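You operate a simulated robot arm through the tools that you are given. There is no shell and no other tool. Be economical: measure what you need, move in short steps, check, and stop when the job is done.

Carry out the task below with a simulated robot arm. There is one attempt and no reset: what you move stays moved.

JOB
Turn the timer knob to 8 s.
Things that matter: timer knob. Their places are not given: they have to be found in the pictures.

The check looks at the end state, three seconds after you hand in, the way a careful person would. Anything else that was tipped, shoved, dropped, spilled or broken makes it a failure.

ROBOT AND FRAMES
A 6-joint arm with a two-finger parallel gripper, fixed in place. Base frame: the origin is at the foot of the arm, x ahead of it, y to its left, z up. Units: mm, degrees, N and s.
Its first joint turns from -66.0 to 66.0 degrees. Payload 2.1 kg.
Tool frame: the origin (TCP) lies between the finger pads and is the grasp point; the fingertips stand 30 mm ahead of it; z points along the fingers, y is the line along which they close. Largest opening 94 mm; finger width 28, thickness 10; the body of the gripper, 50 by 96 mm, starts 55 mm behind the TCP.
Orientation is told as [roll, pitch, yaw] about the base's x, y, z axes, in that order, counted from this pose: with the fingers straight down and closing along the base's y, the tool's x points along the base's -x, its y along +y and its z along -z.

CONTROLS
- The arm moves only by the tool move_arm. Its argument "series" is a list of rows, each a list of 7 numbers: the shift along the base's x, y, z in units of 40 mm (1.0 is 40 mm), then the turn, a rotation vector about the base's x, y, z in units of 5 degrees (1.0 is 5 degrees), then the finger opening in mm, from 0 to 94. In form: [[x, y, z, wx, wy, wz, claw], ...]. A call has 1 to 12 rows; each row shifts and turns the commanded pose from where the row before left it. A call with a number of a shift or a turn outside -1 to 1 is refused whole. Each row takes 0.2 s and may step no farther than 50 mm and 8.6 degrees from the row before; otherwise, or with a gripper value out of range, the whole call is refused. Where a pose cannot be reached the arm comes as near as it can. A force on the tool above 40 N (or 10 N above the force at the start of the call, whichever is more), or a blocked arm, ends the call early, and 0.2 s more pass. The fingers move at their own pace (about 72 mm/s each) and stop on an object; they squeeze with about 37 N. The grip force told is the motor's: it shows also when the fingers shut on nothing. Time passes only in rows, and 0.2 s behind the last, so rows that do not move let the fingers close. The reply holds the time, the measured pose of the TCP, the force on the tool along the base axes, the opening and the grip force, in the units named above and with some noise, and new pictures: "show" is both (left out), scene, wrist or none.
- Cameras (640 x 400 px; columns grow to the right, rows downward): "scene" is fixed at [33, -352.5, 510.6]; the picture's right is [0.94, -0.34, 0.00], its down [-0.10, -0.27, -0.96] and it looks along [0.33, 0.90, -0.29] (base axes); focal length 367 px, centre (320, 200). "wrist" rides on the gripper at [-37, 0, -58] in the tool frame; the picture's right is [0.00, -1.00, 0.00], its down [0.97, 0.00, -0.24] and it looks along [0.24, 0.00, 0.97] (tool axes); focal length 218 px, centre (320, 200).
- probe_pixels(camera, pixels): for up to 12 pixels [column, row] of the newest picture of that camera ("zoom" is the newest enlarged one), the place [x, y, z] in the base frame of the surface seen there, good to about 2 mm. The clock stands still meanwhile.
- enlarge(camera, box): a new picture of the part [left, top, right, bottom] of that camera's present view, enlarged. The clock stands still meanwhile.
- close_job(): hands the job in; it is judged then, once.

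Keep the steps short. Do not move on a guess: measure, check each grasp and each placing, and mend mistakes. In all there are 60 turns and 120 pictures (those below and enlarged ones count). Leave the gripper open and the arm clear of the work at the hand-in unless told otherwise, and finish with a single line.

The tools are called as a command line: name --pt "numbers of a row" for each row, then --argument value for the rest, lists and objects as JSON in quotes. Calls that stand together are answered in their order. move_arm: Moves the arm, as the interface text tells. Its arguments: {"type":"object","properties":{"series":{"type":"array"},"show":{"type":"string","enum":["both","scene","wrist","none"]}},"required":["series"]} The other tools are called the same way: probe_pixels (camera, pixels) gives the place of the surface under pixels of a picture; enlarge (camera, box) takes an enlarged picture of a part of a camera's view; close_job () hands the job in.

At the start:

```text
time_s: 0.0
tool_pos: [215.4, 182.9, 407.4]
tool_rot: [-0.1, 0.0, 0.1]
wrist_force: [1.2, -0.4, 0.0]
gripper_width: 93.9
gripper_force: 0.0
```

scene: 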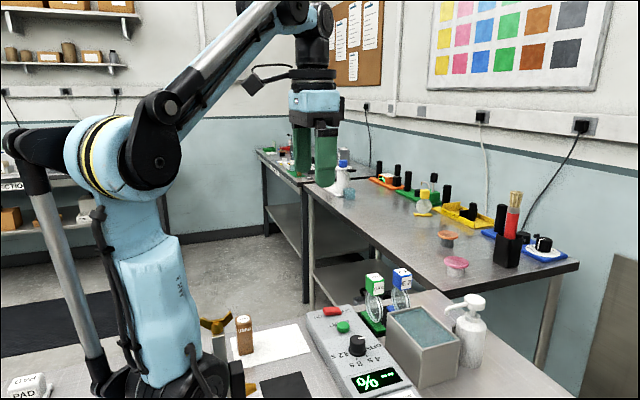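
wrist: 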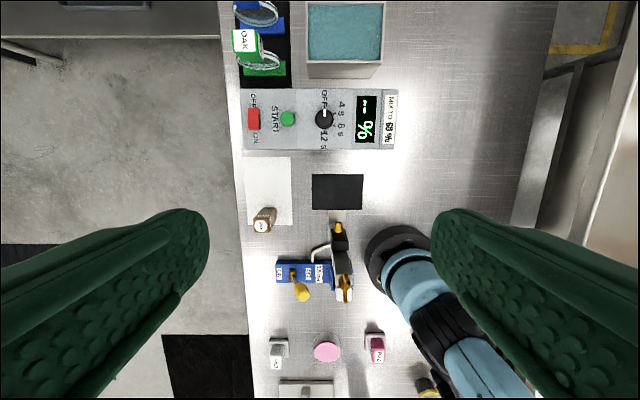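

I see a control box with a black knob near wrist pixel (324,119) and scene pixel (357,345). I'll enlarge both views.

enlarge --camera "wrist" --box '[240, 80, 400, 180]'

enlarge --camera "scene" --box '[290, 290, 450, 390]'

probe_pixels --camera "wrist" --pixels '[[324, 119], [324, 112], [320, 125], [290, 140], [380, 140], [290, 95], [341, 104], [323, 96], [340, 126], [324, 139], [288, 119], [340, 60]]'

```text
4.00 times, centred on (320, 130) of wrist
```

zoom: 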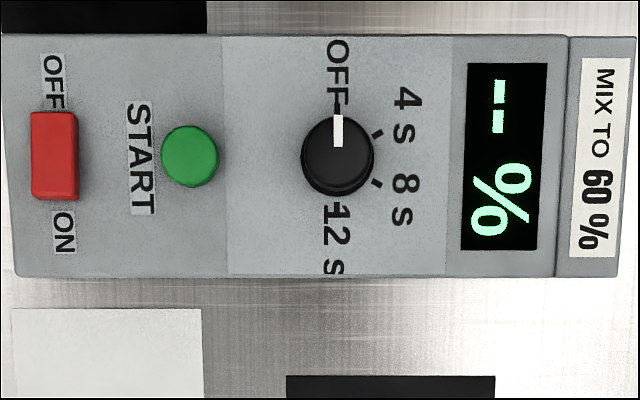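

```text
4.00 times, centred on (370, 340) of scene
```

zoom: 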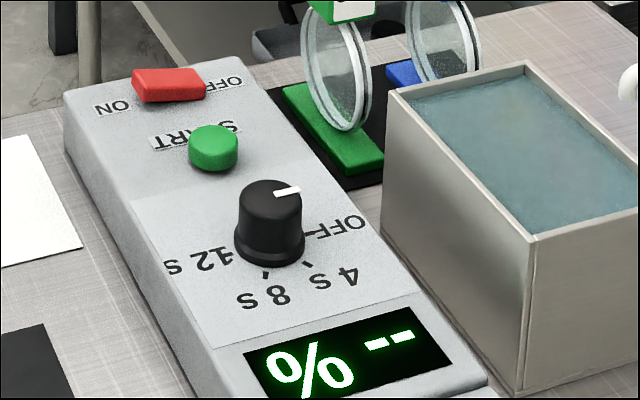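

```text
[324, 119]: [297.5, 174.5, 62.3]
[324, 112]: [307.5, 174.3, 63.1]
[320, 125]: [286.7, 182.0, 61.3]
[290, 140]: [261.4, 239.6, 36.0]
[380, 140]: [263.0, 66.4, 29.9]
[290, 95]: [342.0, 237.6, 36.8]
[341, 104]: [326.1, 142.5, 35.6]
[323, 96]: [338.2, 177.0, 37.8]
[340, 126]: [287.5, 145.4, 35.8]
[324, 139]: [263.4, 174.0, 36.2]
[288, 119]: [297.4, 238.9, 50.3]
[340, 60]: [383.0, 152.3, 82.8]
```

The pointer is at OFF, which is +x. 8 s lies about 120° clockwise from there as seen from above. Next I'll measure the knob, the panel and the taller neighbours more closely.

probe_pixels --camera "zoom" --pixels '[[262, 188], [287, 190], [270, 205], [244, 195], [299, 200], [268, 240], [270, 273], [307, 264], [213, 140], [170, 80], [335, 12], [460, 75]]'

probe_pixels --camera "wrist" --pixels '[[324, 119], [317, 119], [331, 119], [245, 42], [250, 8], [270, 170], [420, 120], [333, 112], [334, 126], [311, 50], [382, 60], [324, 130]]'

```text
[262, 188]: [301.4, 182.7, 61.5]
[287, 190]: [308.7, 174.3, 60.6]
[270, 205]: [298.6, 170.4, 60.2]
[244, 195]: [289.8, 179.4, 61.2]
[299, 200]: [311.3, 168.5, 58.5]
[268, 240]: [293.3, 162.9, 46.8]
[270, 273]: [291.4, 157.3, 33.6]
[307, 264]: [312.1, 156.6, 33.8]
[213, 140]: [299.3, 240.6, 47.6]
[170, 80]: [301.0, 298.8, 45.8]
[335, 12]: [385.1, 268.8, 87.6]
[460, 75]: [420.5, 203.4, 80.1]
```

```text
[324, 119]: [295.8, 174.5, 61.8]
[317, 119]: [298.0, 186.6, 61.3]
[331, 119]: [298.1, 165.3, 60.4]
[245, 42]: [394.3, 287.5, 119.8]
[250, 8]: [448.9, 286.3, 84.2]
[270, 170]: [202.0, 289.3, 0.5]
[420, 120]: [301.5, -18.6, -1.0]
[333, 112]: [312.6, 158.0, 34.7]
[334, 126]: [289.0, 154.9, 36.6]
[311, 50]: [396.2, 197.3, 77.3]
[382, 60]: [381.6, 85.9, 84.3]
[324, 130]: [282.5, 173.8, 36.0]
```

Both cameras agree: the knob's centre is about (298,175), its top at z≈62 and the panel at z≈36. The table is at z≈0, not 55. I'll move above the knob to z≈158, turning the gripper +60° first so the whole 120° fits in one grip.

move_arm --pt "0.172 -0.0165 -0.52 0 0 1 60" --pt "0.172 -0.0165 -0.52 0 0 1 60" --pt "0.172 -0.0165 -0.52 0 0 1 60" --pt "0.172 -0.0165 -0.52 0 0 1 60" --pt "0.172 -0.0165 -0.52 0 0 1 60" --pt "0.172 -0.0165 -0.52 0 0 1 60" --pt "0.172 -0.0165 -0.52 0 0 1 60" --pt "0.172 -0.0165 -0.52 0 0 1 60" --pt "0.172 -0.0165 -0.52 0 0 1 60" --pt "0.172 -0.0165 -0.52 0 0 1 60" --pt "0.172 -0.0165 -0.52 0 0 1 60" --pt "0.172 -0.0165 -0.52 0 0 1 60"

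```text
time_s: 2.6
tool_pos: [295.8, 173.1, 156.4]
tool_rot: [0.1, 0.0, 60.1]
wrist_force: [0.5, 0.6, 0.0]
gripper_width: 59.9
gripper_force: 0.1
```

scene: 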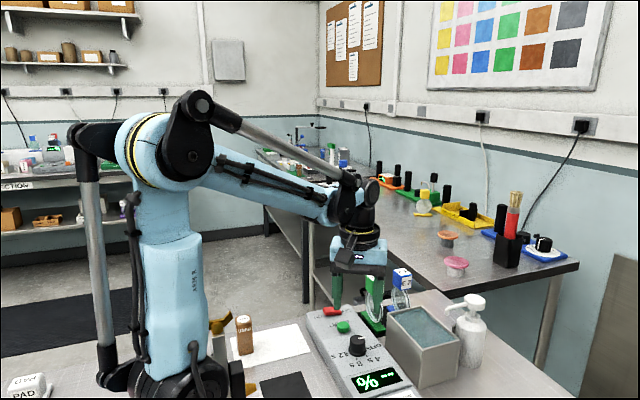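
wrist: 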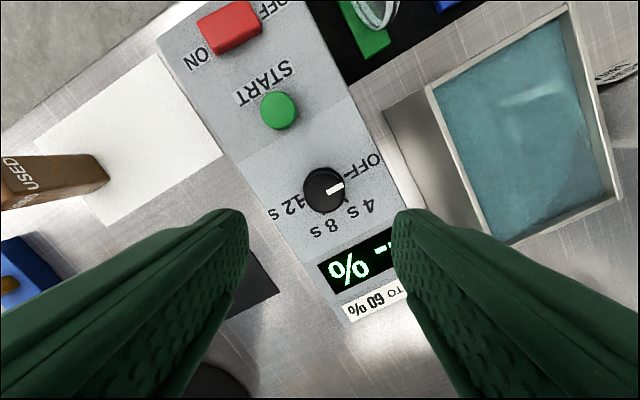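

The gripper is above the knob, and the knob shows at wrist (324,190). I'll measure it from here to centre exactly.

probe_pixels --camera "wrist" --pixels '[[309, 187], [323, 173], [341, 187], [323, 200], [323, 187], [326, 185], [341, 180], [340, 200], [306, 195], [323, 210]]'

enlarge --camera "wrist" --box '[272, 150, 384, 220]'

```text
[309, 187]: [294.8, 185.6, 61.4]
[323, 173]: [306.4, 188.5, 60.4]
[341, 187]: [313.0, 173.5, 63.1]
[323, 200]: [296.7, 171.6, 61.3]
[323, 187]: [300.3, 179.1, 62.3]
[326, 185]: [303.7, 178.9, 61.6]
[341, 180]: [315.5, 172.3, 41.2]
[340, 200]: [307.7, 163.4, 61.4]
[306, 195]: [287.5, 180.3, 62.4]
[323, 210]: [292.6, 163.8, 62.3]
```

```text
5.71 times, centred on (328, 185) of wrist
```

zoom: 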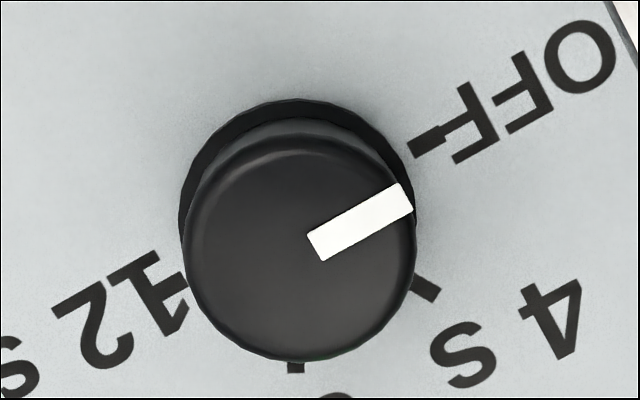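

The knob's axis is about (299,174.3). I'll shift a little and lower most of the way.

move_arm --pt "0.04 0.0 -0.4 0 0 0 60" --pt "0.04 0.01 -0.4 0 0 0 60" --pt "0 0 -0.3 0 0 0 60" --pt "0 0 0 0 0 0 60"

```text
time_s: 3.6
tool_pos: [299.5, 176.0, 115.2]
tool_rot: [0.0, 0.0, 60.0]
wrist_force: [-0.2, -0.1, -1.0]
gripper_width: 60.0
gripper_force: 0.0
```

scene: 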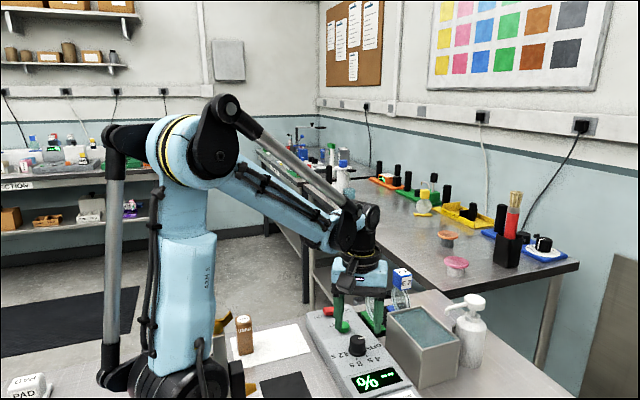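
wrist: 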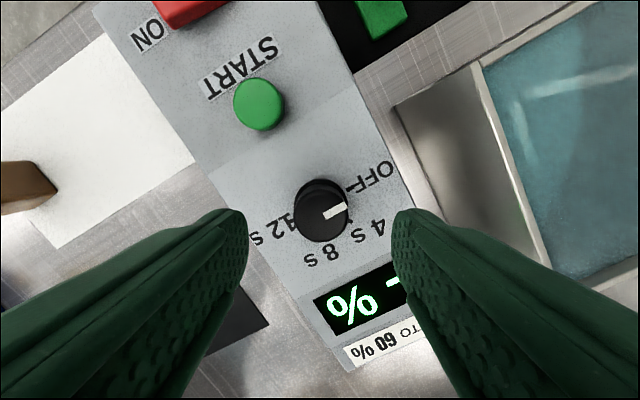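

The knob is centred at wrist column 321. I'll lower 40 mm so the fingertips sit at z≈45.

move_arm --pt "0 0 -0.4 0 0 0 60" --pt "0 -0.02 -0.4 0 0 0 60" --pt "0 0 -0.2 0 0 0 60" --pt "0 0 0 0 0 0 60"

enlarge --camera "scene" --box '[290, 290, 450, 390]'

```text
time_s: 4.6
tool_pos: [300.0, 173.7, 73.6]
tool_rot: [0.0, 0.0, 60.1]
wrist_force: [0.7, -0.3, 0.8]
gripper_width: 59.8
gripper_force: 0.2
```

scene: 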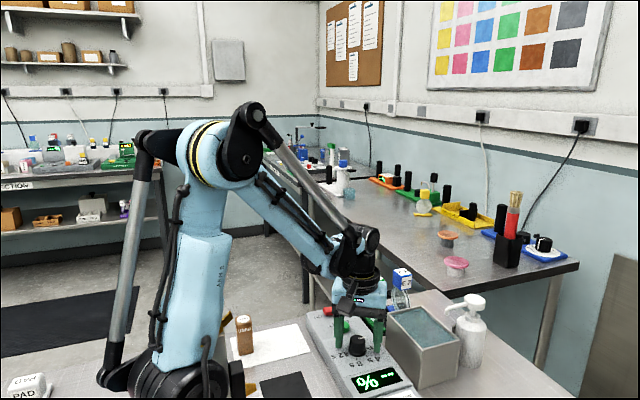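
wrist: 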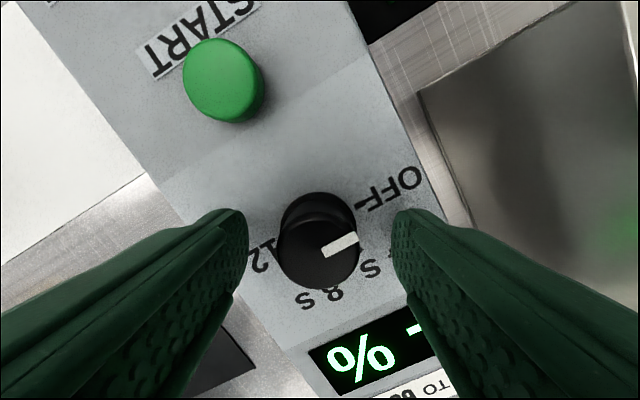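

```text
4.00 times, centred on (370, 340) of scene
```

zoom: 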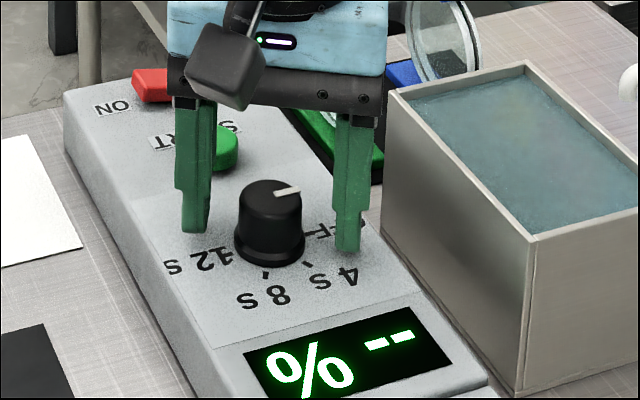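

The knob sits between the fingers (column 318 against their midpoint at 320) and nothing is touching. I'll close now.

move_arm --pt "0 0 0 0 0 0 20" --pt "0 0 0 0 0 0 20" --pt "0 0 0 0 0 0 20"

```text
time_s: 5.4
tool_pos: [299.7, 174.7, 73.2]
tool_rot: [0.1, 0.0, 60.1]
wrist_force: [-8.9, 5.1, -5.2]
gripper_width: 31.5
gripper_force: 44.7
```

scene: 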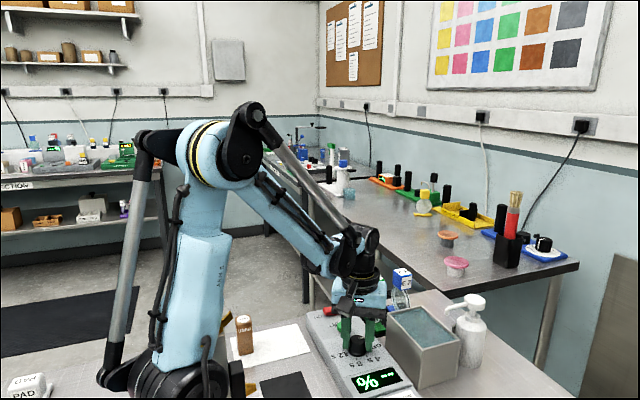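
wrist: 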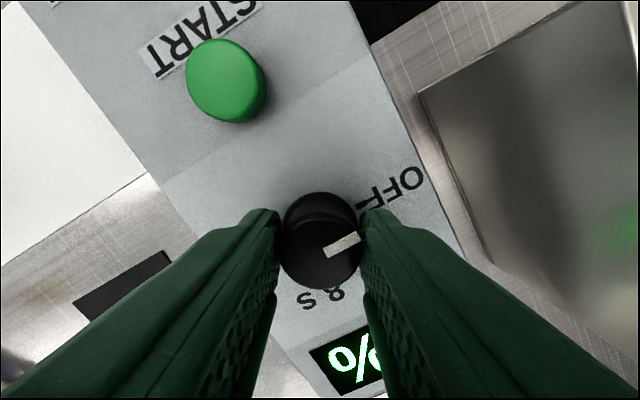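

I have a firm grip at 31.5 mm with a small side force of about 10 N. I'll ease that with a sub-millimetre nudge, then turn 30° clockwise and check.

move_arm --pt "-0.02 0.012 0 0 0 0 20" --pt "0 0 0 0 0 -1 20" --pt "0 0 0 0 0 -1 20" --pt "0 0 0 0 0 -1 20" --pt "0 0 0 0 0 -1 20" --pt "0 0 0 0 0 -1 20" --pt "0 0 0 0 0 -1 20" --show "wrist"

```text
time_s: 6.5
tool_pos: [299.3, 173.7, 73.9]
tool_rot: [0.2, 0.0, 44.4]
wrist_force: [0.1, 3.5, -5.5]
gripper_width: 31.5
gripper_force: 45.0
stopped in row 5: the force on the tool passed its limit (the readings are from after the stop); the commanded pose is now the measured one
```

wrist: 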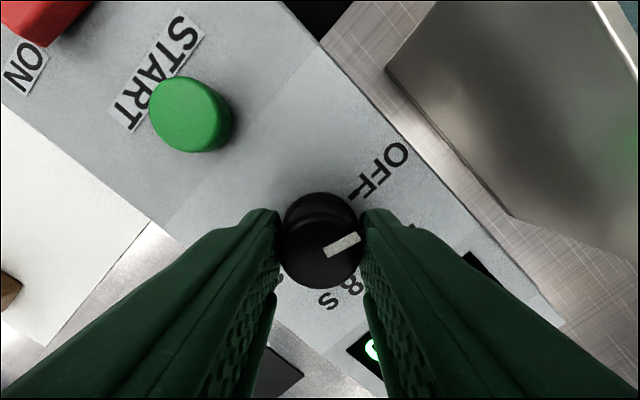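

The knob turned with the gripper, about 15°. A force limit then stopped the call, and the load has since relaxed. I'll continue more gently.

move_arm --pt "0 0 0 0 0 -0.5 20" --pt "0 0 0 0 0 -0.5 20" --pt "0 0 0 0 0 -0.5 20" --pt "0 0 0 0 0 -0.5 20" --show "wrist"

```text
time_s: 7.5
tool_pos: [299.5, 173.4, 73.1]
tool_rot: [0.2, 0.0, 34.3]
wrist_force: [2.9, 9.4, -17.1]
gripper_width: 31.6
gripper_force: 44.9
```

wrist: 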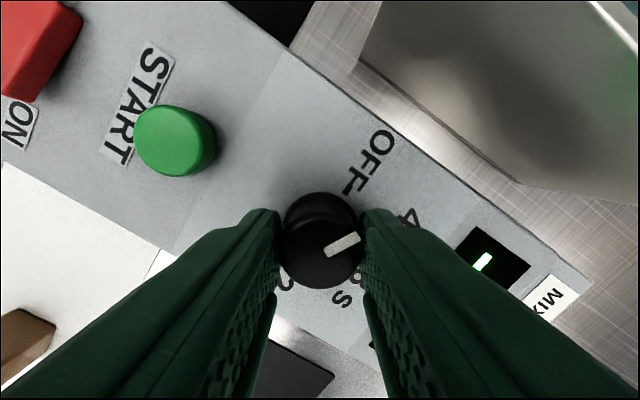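

It's turning well (34.3°). The reading shows a downward pull of 17 N and +y 9 N, because the commanded pose was reset to a noisy reading. I'll trim by −0.7 mm in z and +0.6 mm in y and continue.

move_arm --pt "0.003 0.015 -0.018 0 0 0 20" --pt "0 0 0 0 0 -0.6 20" --pt "0 0 0 0 0 -0.6 20" --pt "0 0 0 0 0 -0.6 20" --pt "0 0 0 0 0 -0.6 20" --pt "0 0 0 0 0 -0.6 20" --show "wrist"

```text
time_s: 8.9
tool_pos: [298.7, 175.8, 72.5]
tool_rot: [0.1, 0.0, 19.2]
wrist_force: [4.1, -2.6, 13.2]
gripper_width: 31.5
gripper_force: 45.1
```

wrist: 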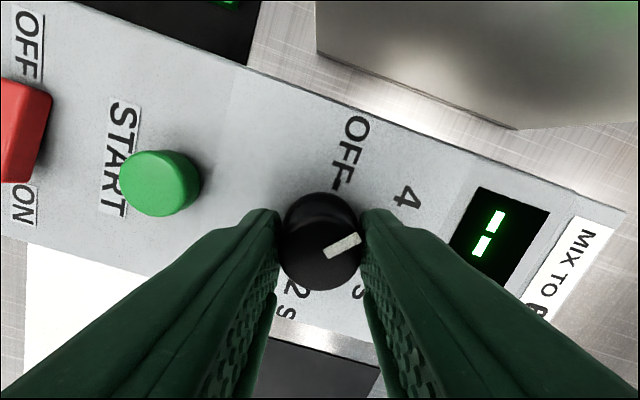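

41° turned. I'll trim z by +0.3 mm and continue.

move_arm --pt "0.006 -0.003 0.008 0 0 0 20" --pt "0 0 0 0 0 -0.6 20" --pt "0 0 0 0 0 -0.6 20" --pt "0 0 0 0 0 -0.6 20" --pt "0 0 0 0 0 -0.6 20" --pt "0 0 0 0 0 -0.6 20" --pt "0 0 0 0 0 -0.6 20" --pt "0 0 0 0 0 -0.6 20" --show "wrist"

```text
time_s: 10.7
tool_pos: [299.3, 174.8, 72.3]
tool_rot: [0.1, -0.1, -1.8]
wrist_force: [4.2, -6.1, -36.6]
gripper_width: 31.3
gripper_force: 44.8
```

wrist: 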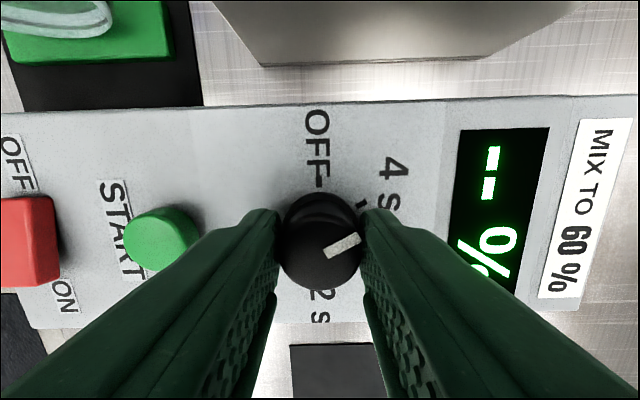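

61.8° turned, with the pointer close to 4 s. The pull is −36 N in z, so I'll lower 0.8 mm first to relax it.

move_arm --pt "0.0 0.0 -0.01 0 0 0 20" --pt "0 0 -0.01 0 0 0 20" --show "none"

```text
time_s: 11.3
tool_pos: [299.6, 174.7, 72.4]
tool_rot: [0.0, 0.1, -1.6]
wrist_force: [-6.9, -5.7, 1.3]
gripper_width: 31.6
gripper_force: 44.7
```

Relaxed. I'll continue turning, 21° more.

move_arm --pt "0 0 0 0 0 -0.6 20" --pt "0 0 0 0 0 -0.6 20" --pt "0 0 0 0 0 -0.6 20" --pt "0 0 0 0 0 -0.6 20" --pt "0 0 0 0 0 -0.6 20" --pt "0 0 0 0 0 -0.6 20" --pt "0 0 0 0 0 -0.6 20" --show "wrist"

```text
time_s: 12.9
tool_pos: [299.6, 175.3, 72.5]
tool_rot: [0.3, 0.0, -22.7]
wrist_force: [-5.1, -5.5, 28.1]
gripper_width: 31.7
gripper_force: 45.2
```

wrist: 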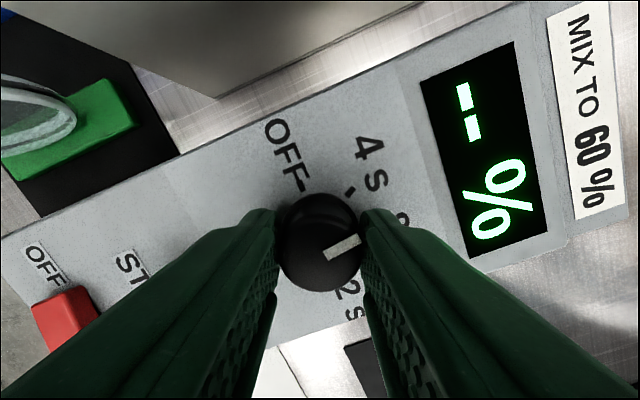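

82.7° turned. The z force is +28 N, so I'll raise 0.6 mm and then continue.

move_arm --pt "0 0 0.015 0 0 0 20" --pt "0 0 0 0 0 -0.6 20" --pt "0 0 0 0 0 -0.6 20" --pt "0 0 0 0 0 -0.6 20" --pt "0 0 0 0 0 -0.6 20" --pt "0 0 0 0 0 -0.6 20" --pt "0 0 0 0 0 -0.6 20" --show "wrist"

```text
time_s: 14.5
tool_pos: [300.6, 175.1, 72.8]
tool_rot: [0.2, 0.0, -40.7]
wrist_force: [-1.9, 1.5, -35.7]
gripper_width: 31.6
gripper_force: 45.1
```

wrist: 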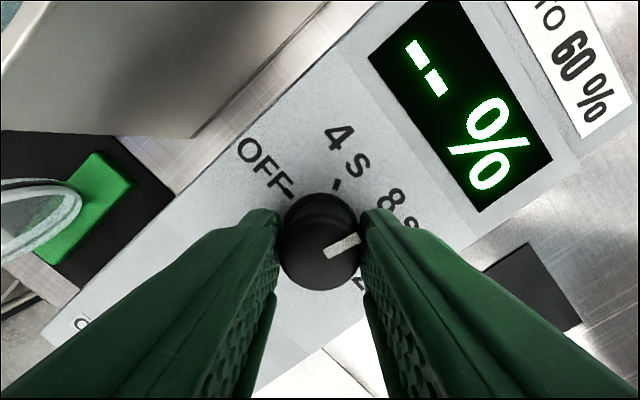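

100.8° turned. I'll relax z by −0.8 mm, then turn the last 19.3°.

move_arm --pt "0 0 -0.01 0 0 0 20" --pt "0 0 -0.008 0 0 0 20" --pt "0 0 0 0 0 -0.6 20" --pt "0 0 0 0 0 -0.6 20" --pt "0 0 0 0 0 -0.6 20" --pt "0 0 0 0 0 -0.6 20" --pt "0 0 0 0 0 -0.6 20" --pt "0 0 0 0 0 -0.6 20" --pt "0 0 0 0 0 -0.26 20" --pt "0 0 0 0 0 0 20" --show "wrist"

enlarge --camera "wrist" --box '[240, 150, 400, 250]'

```text
time_s: 16.7
tool_pos: [299.3, 175.3, 72.9]
tool_rot: [0.3, 0.1, -60.1]
wrist_force: [-2.9, 5.4, 35.5]
gripper_width: 31.6
gripper_force: 45.0
```

wrist: 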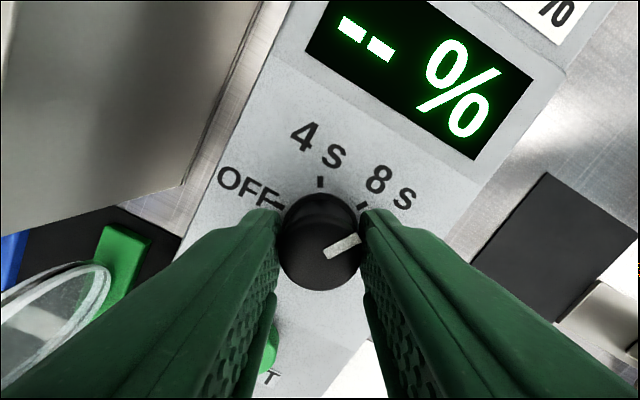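

```text
4.00 times, centred on (320, 200) of wrist
```

zoom: 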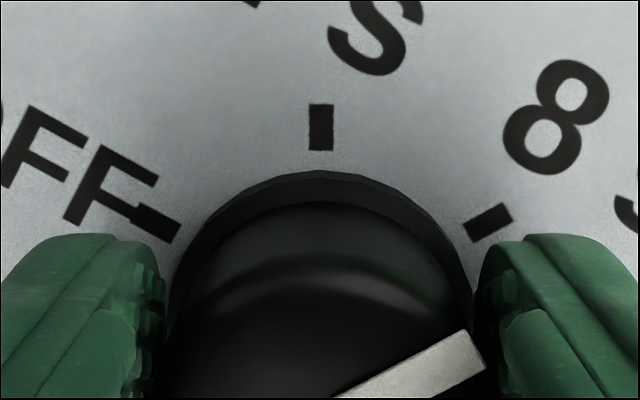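

The pointer is parallel to the 8 s tick. I'll relieve the z force by raising 0.7 mm, open without twisting, and look.

move_arm --pt "0 0 0.01 0 0 0 20" --pt "0 0 0.008 0 0 0 20" --pt "0 0 0 0 0 0 60" --pt "0 0 0 0 0 0 60" --pt "0 0 0.2 0 0 0 60" --pt "0 0 0.6 0 0 0 60" --pt "0 0 0.8 0 0 0 60" --pt "0 0 0.8 0 0 0 60" --pt "0 0 0.8 0 0 0 60"

enlarge --camera "wrist" --box '[260, 130, 388, 210]'

enlarge --camera "scene" --box '[290, 290, 450, 390]'

```text
time_s: 18.7
tool_pos: [299.2, 173.0, 201.1]
tool_rot: [0.2, 0.0, -59.9]
wrist_force: [0.5, 0.7, 0.4]
gripper_width: 60.1
gripper_force: 0.1
```

scene: 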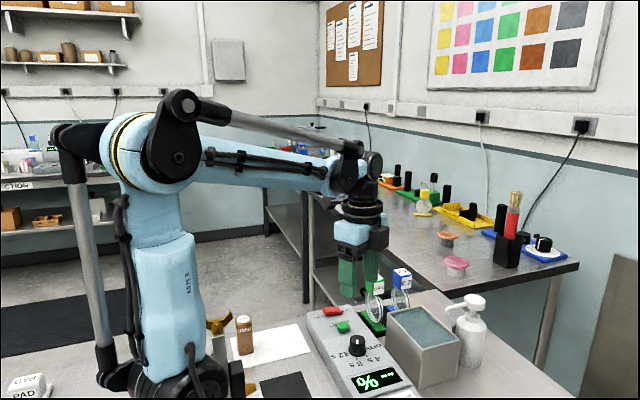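
wrist: 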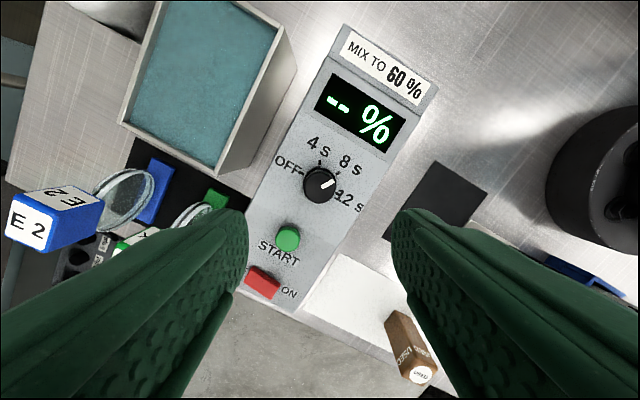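

```text
5.00 times, centred on (324, 170) of wrist
```

zoom: 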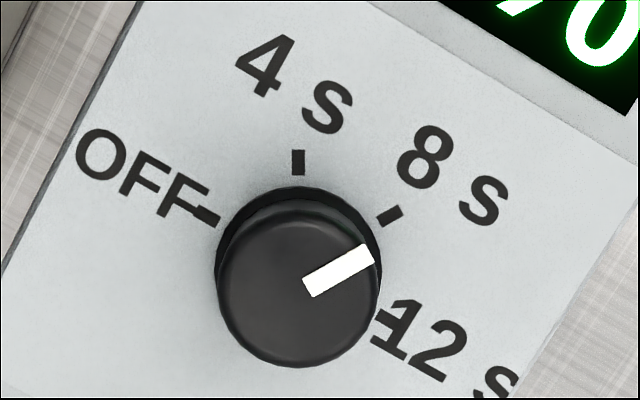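

```text
4.00 times, centred on (370, 340) of scene
```

zoom: 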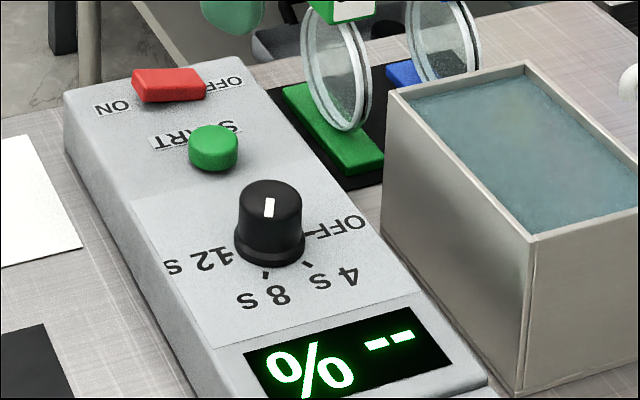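

The pointer now lines up with the 8 s tick in both views. The gripper is open and clear, and nothing else has moved, so I'm handing in.

close_job

```text
The job is handed in.
```

The timer knob is turned from OFF to 8 s, within about 2° of the mark by the last pictures, and the gripper is open and clear with nothing else seen to move.
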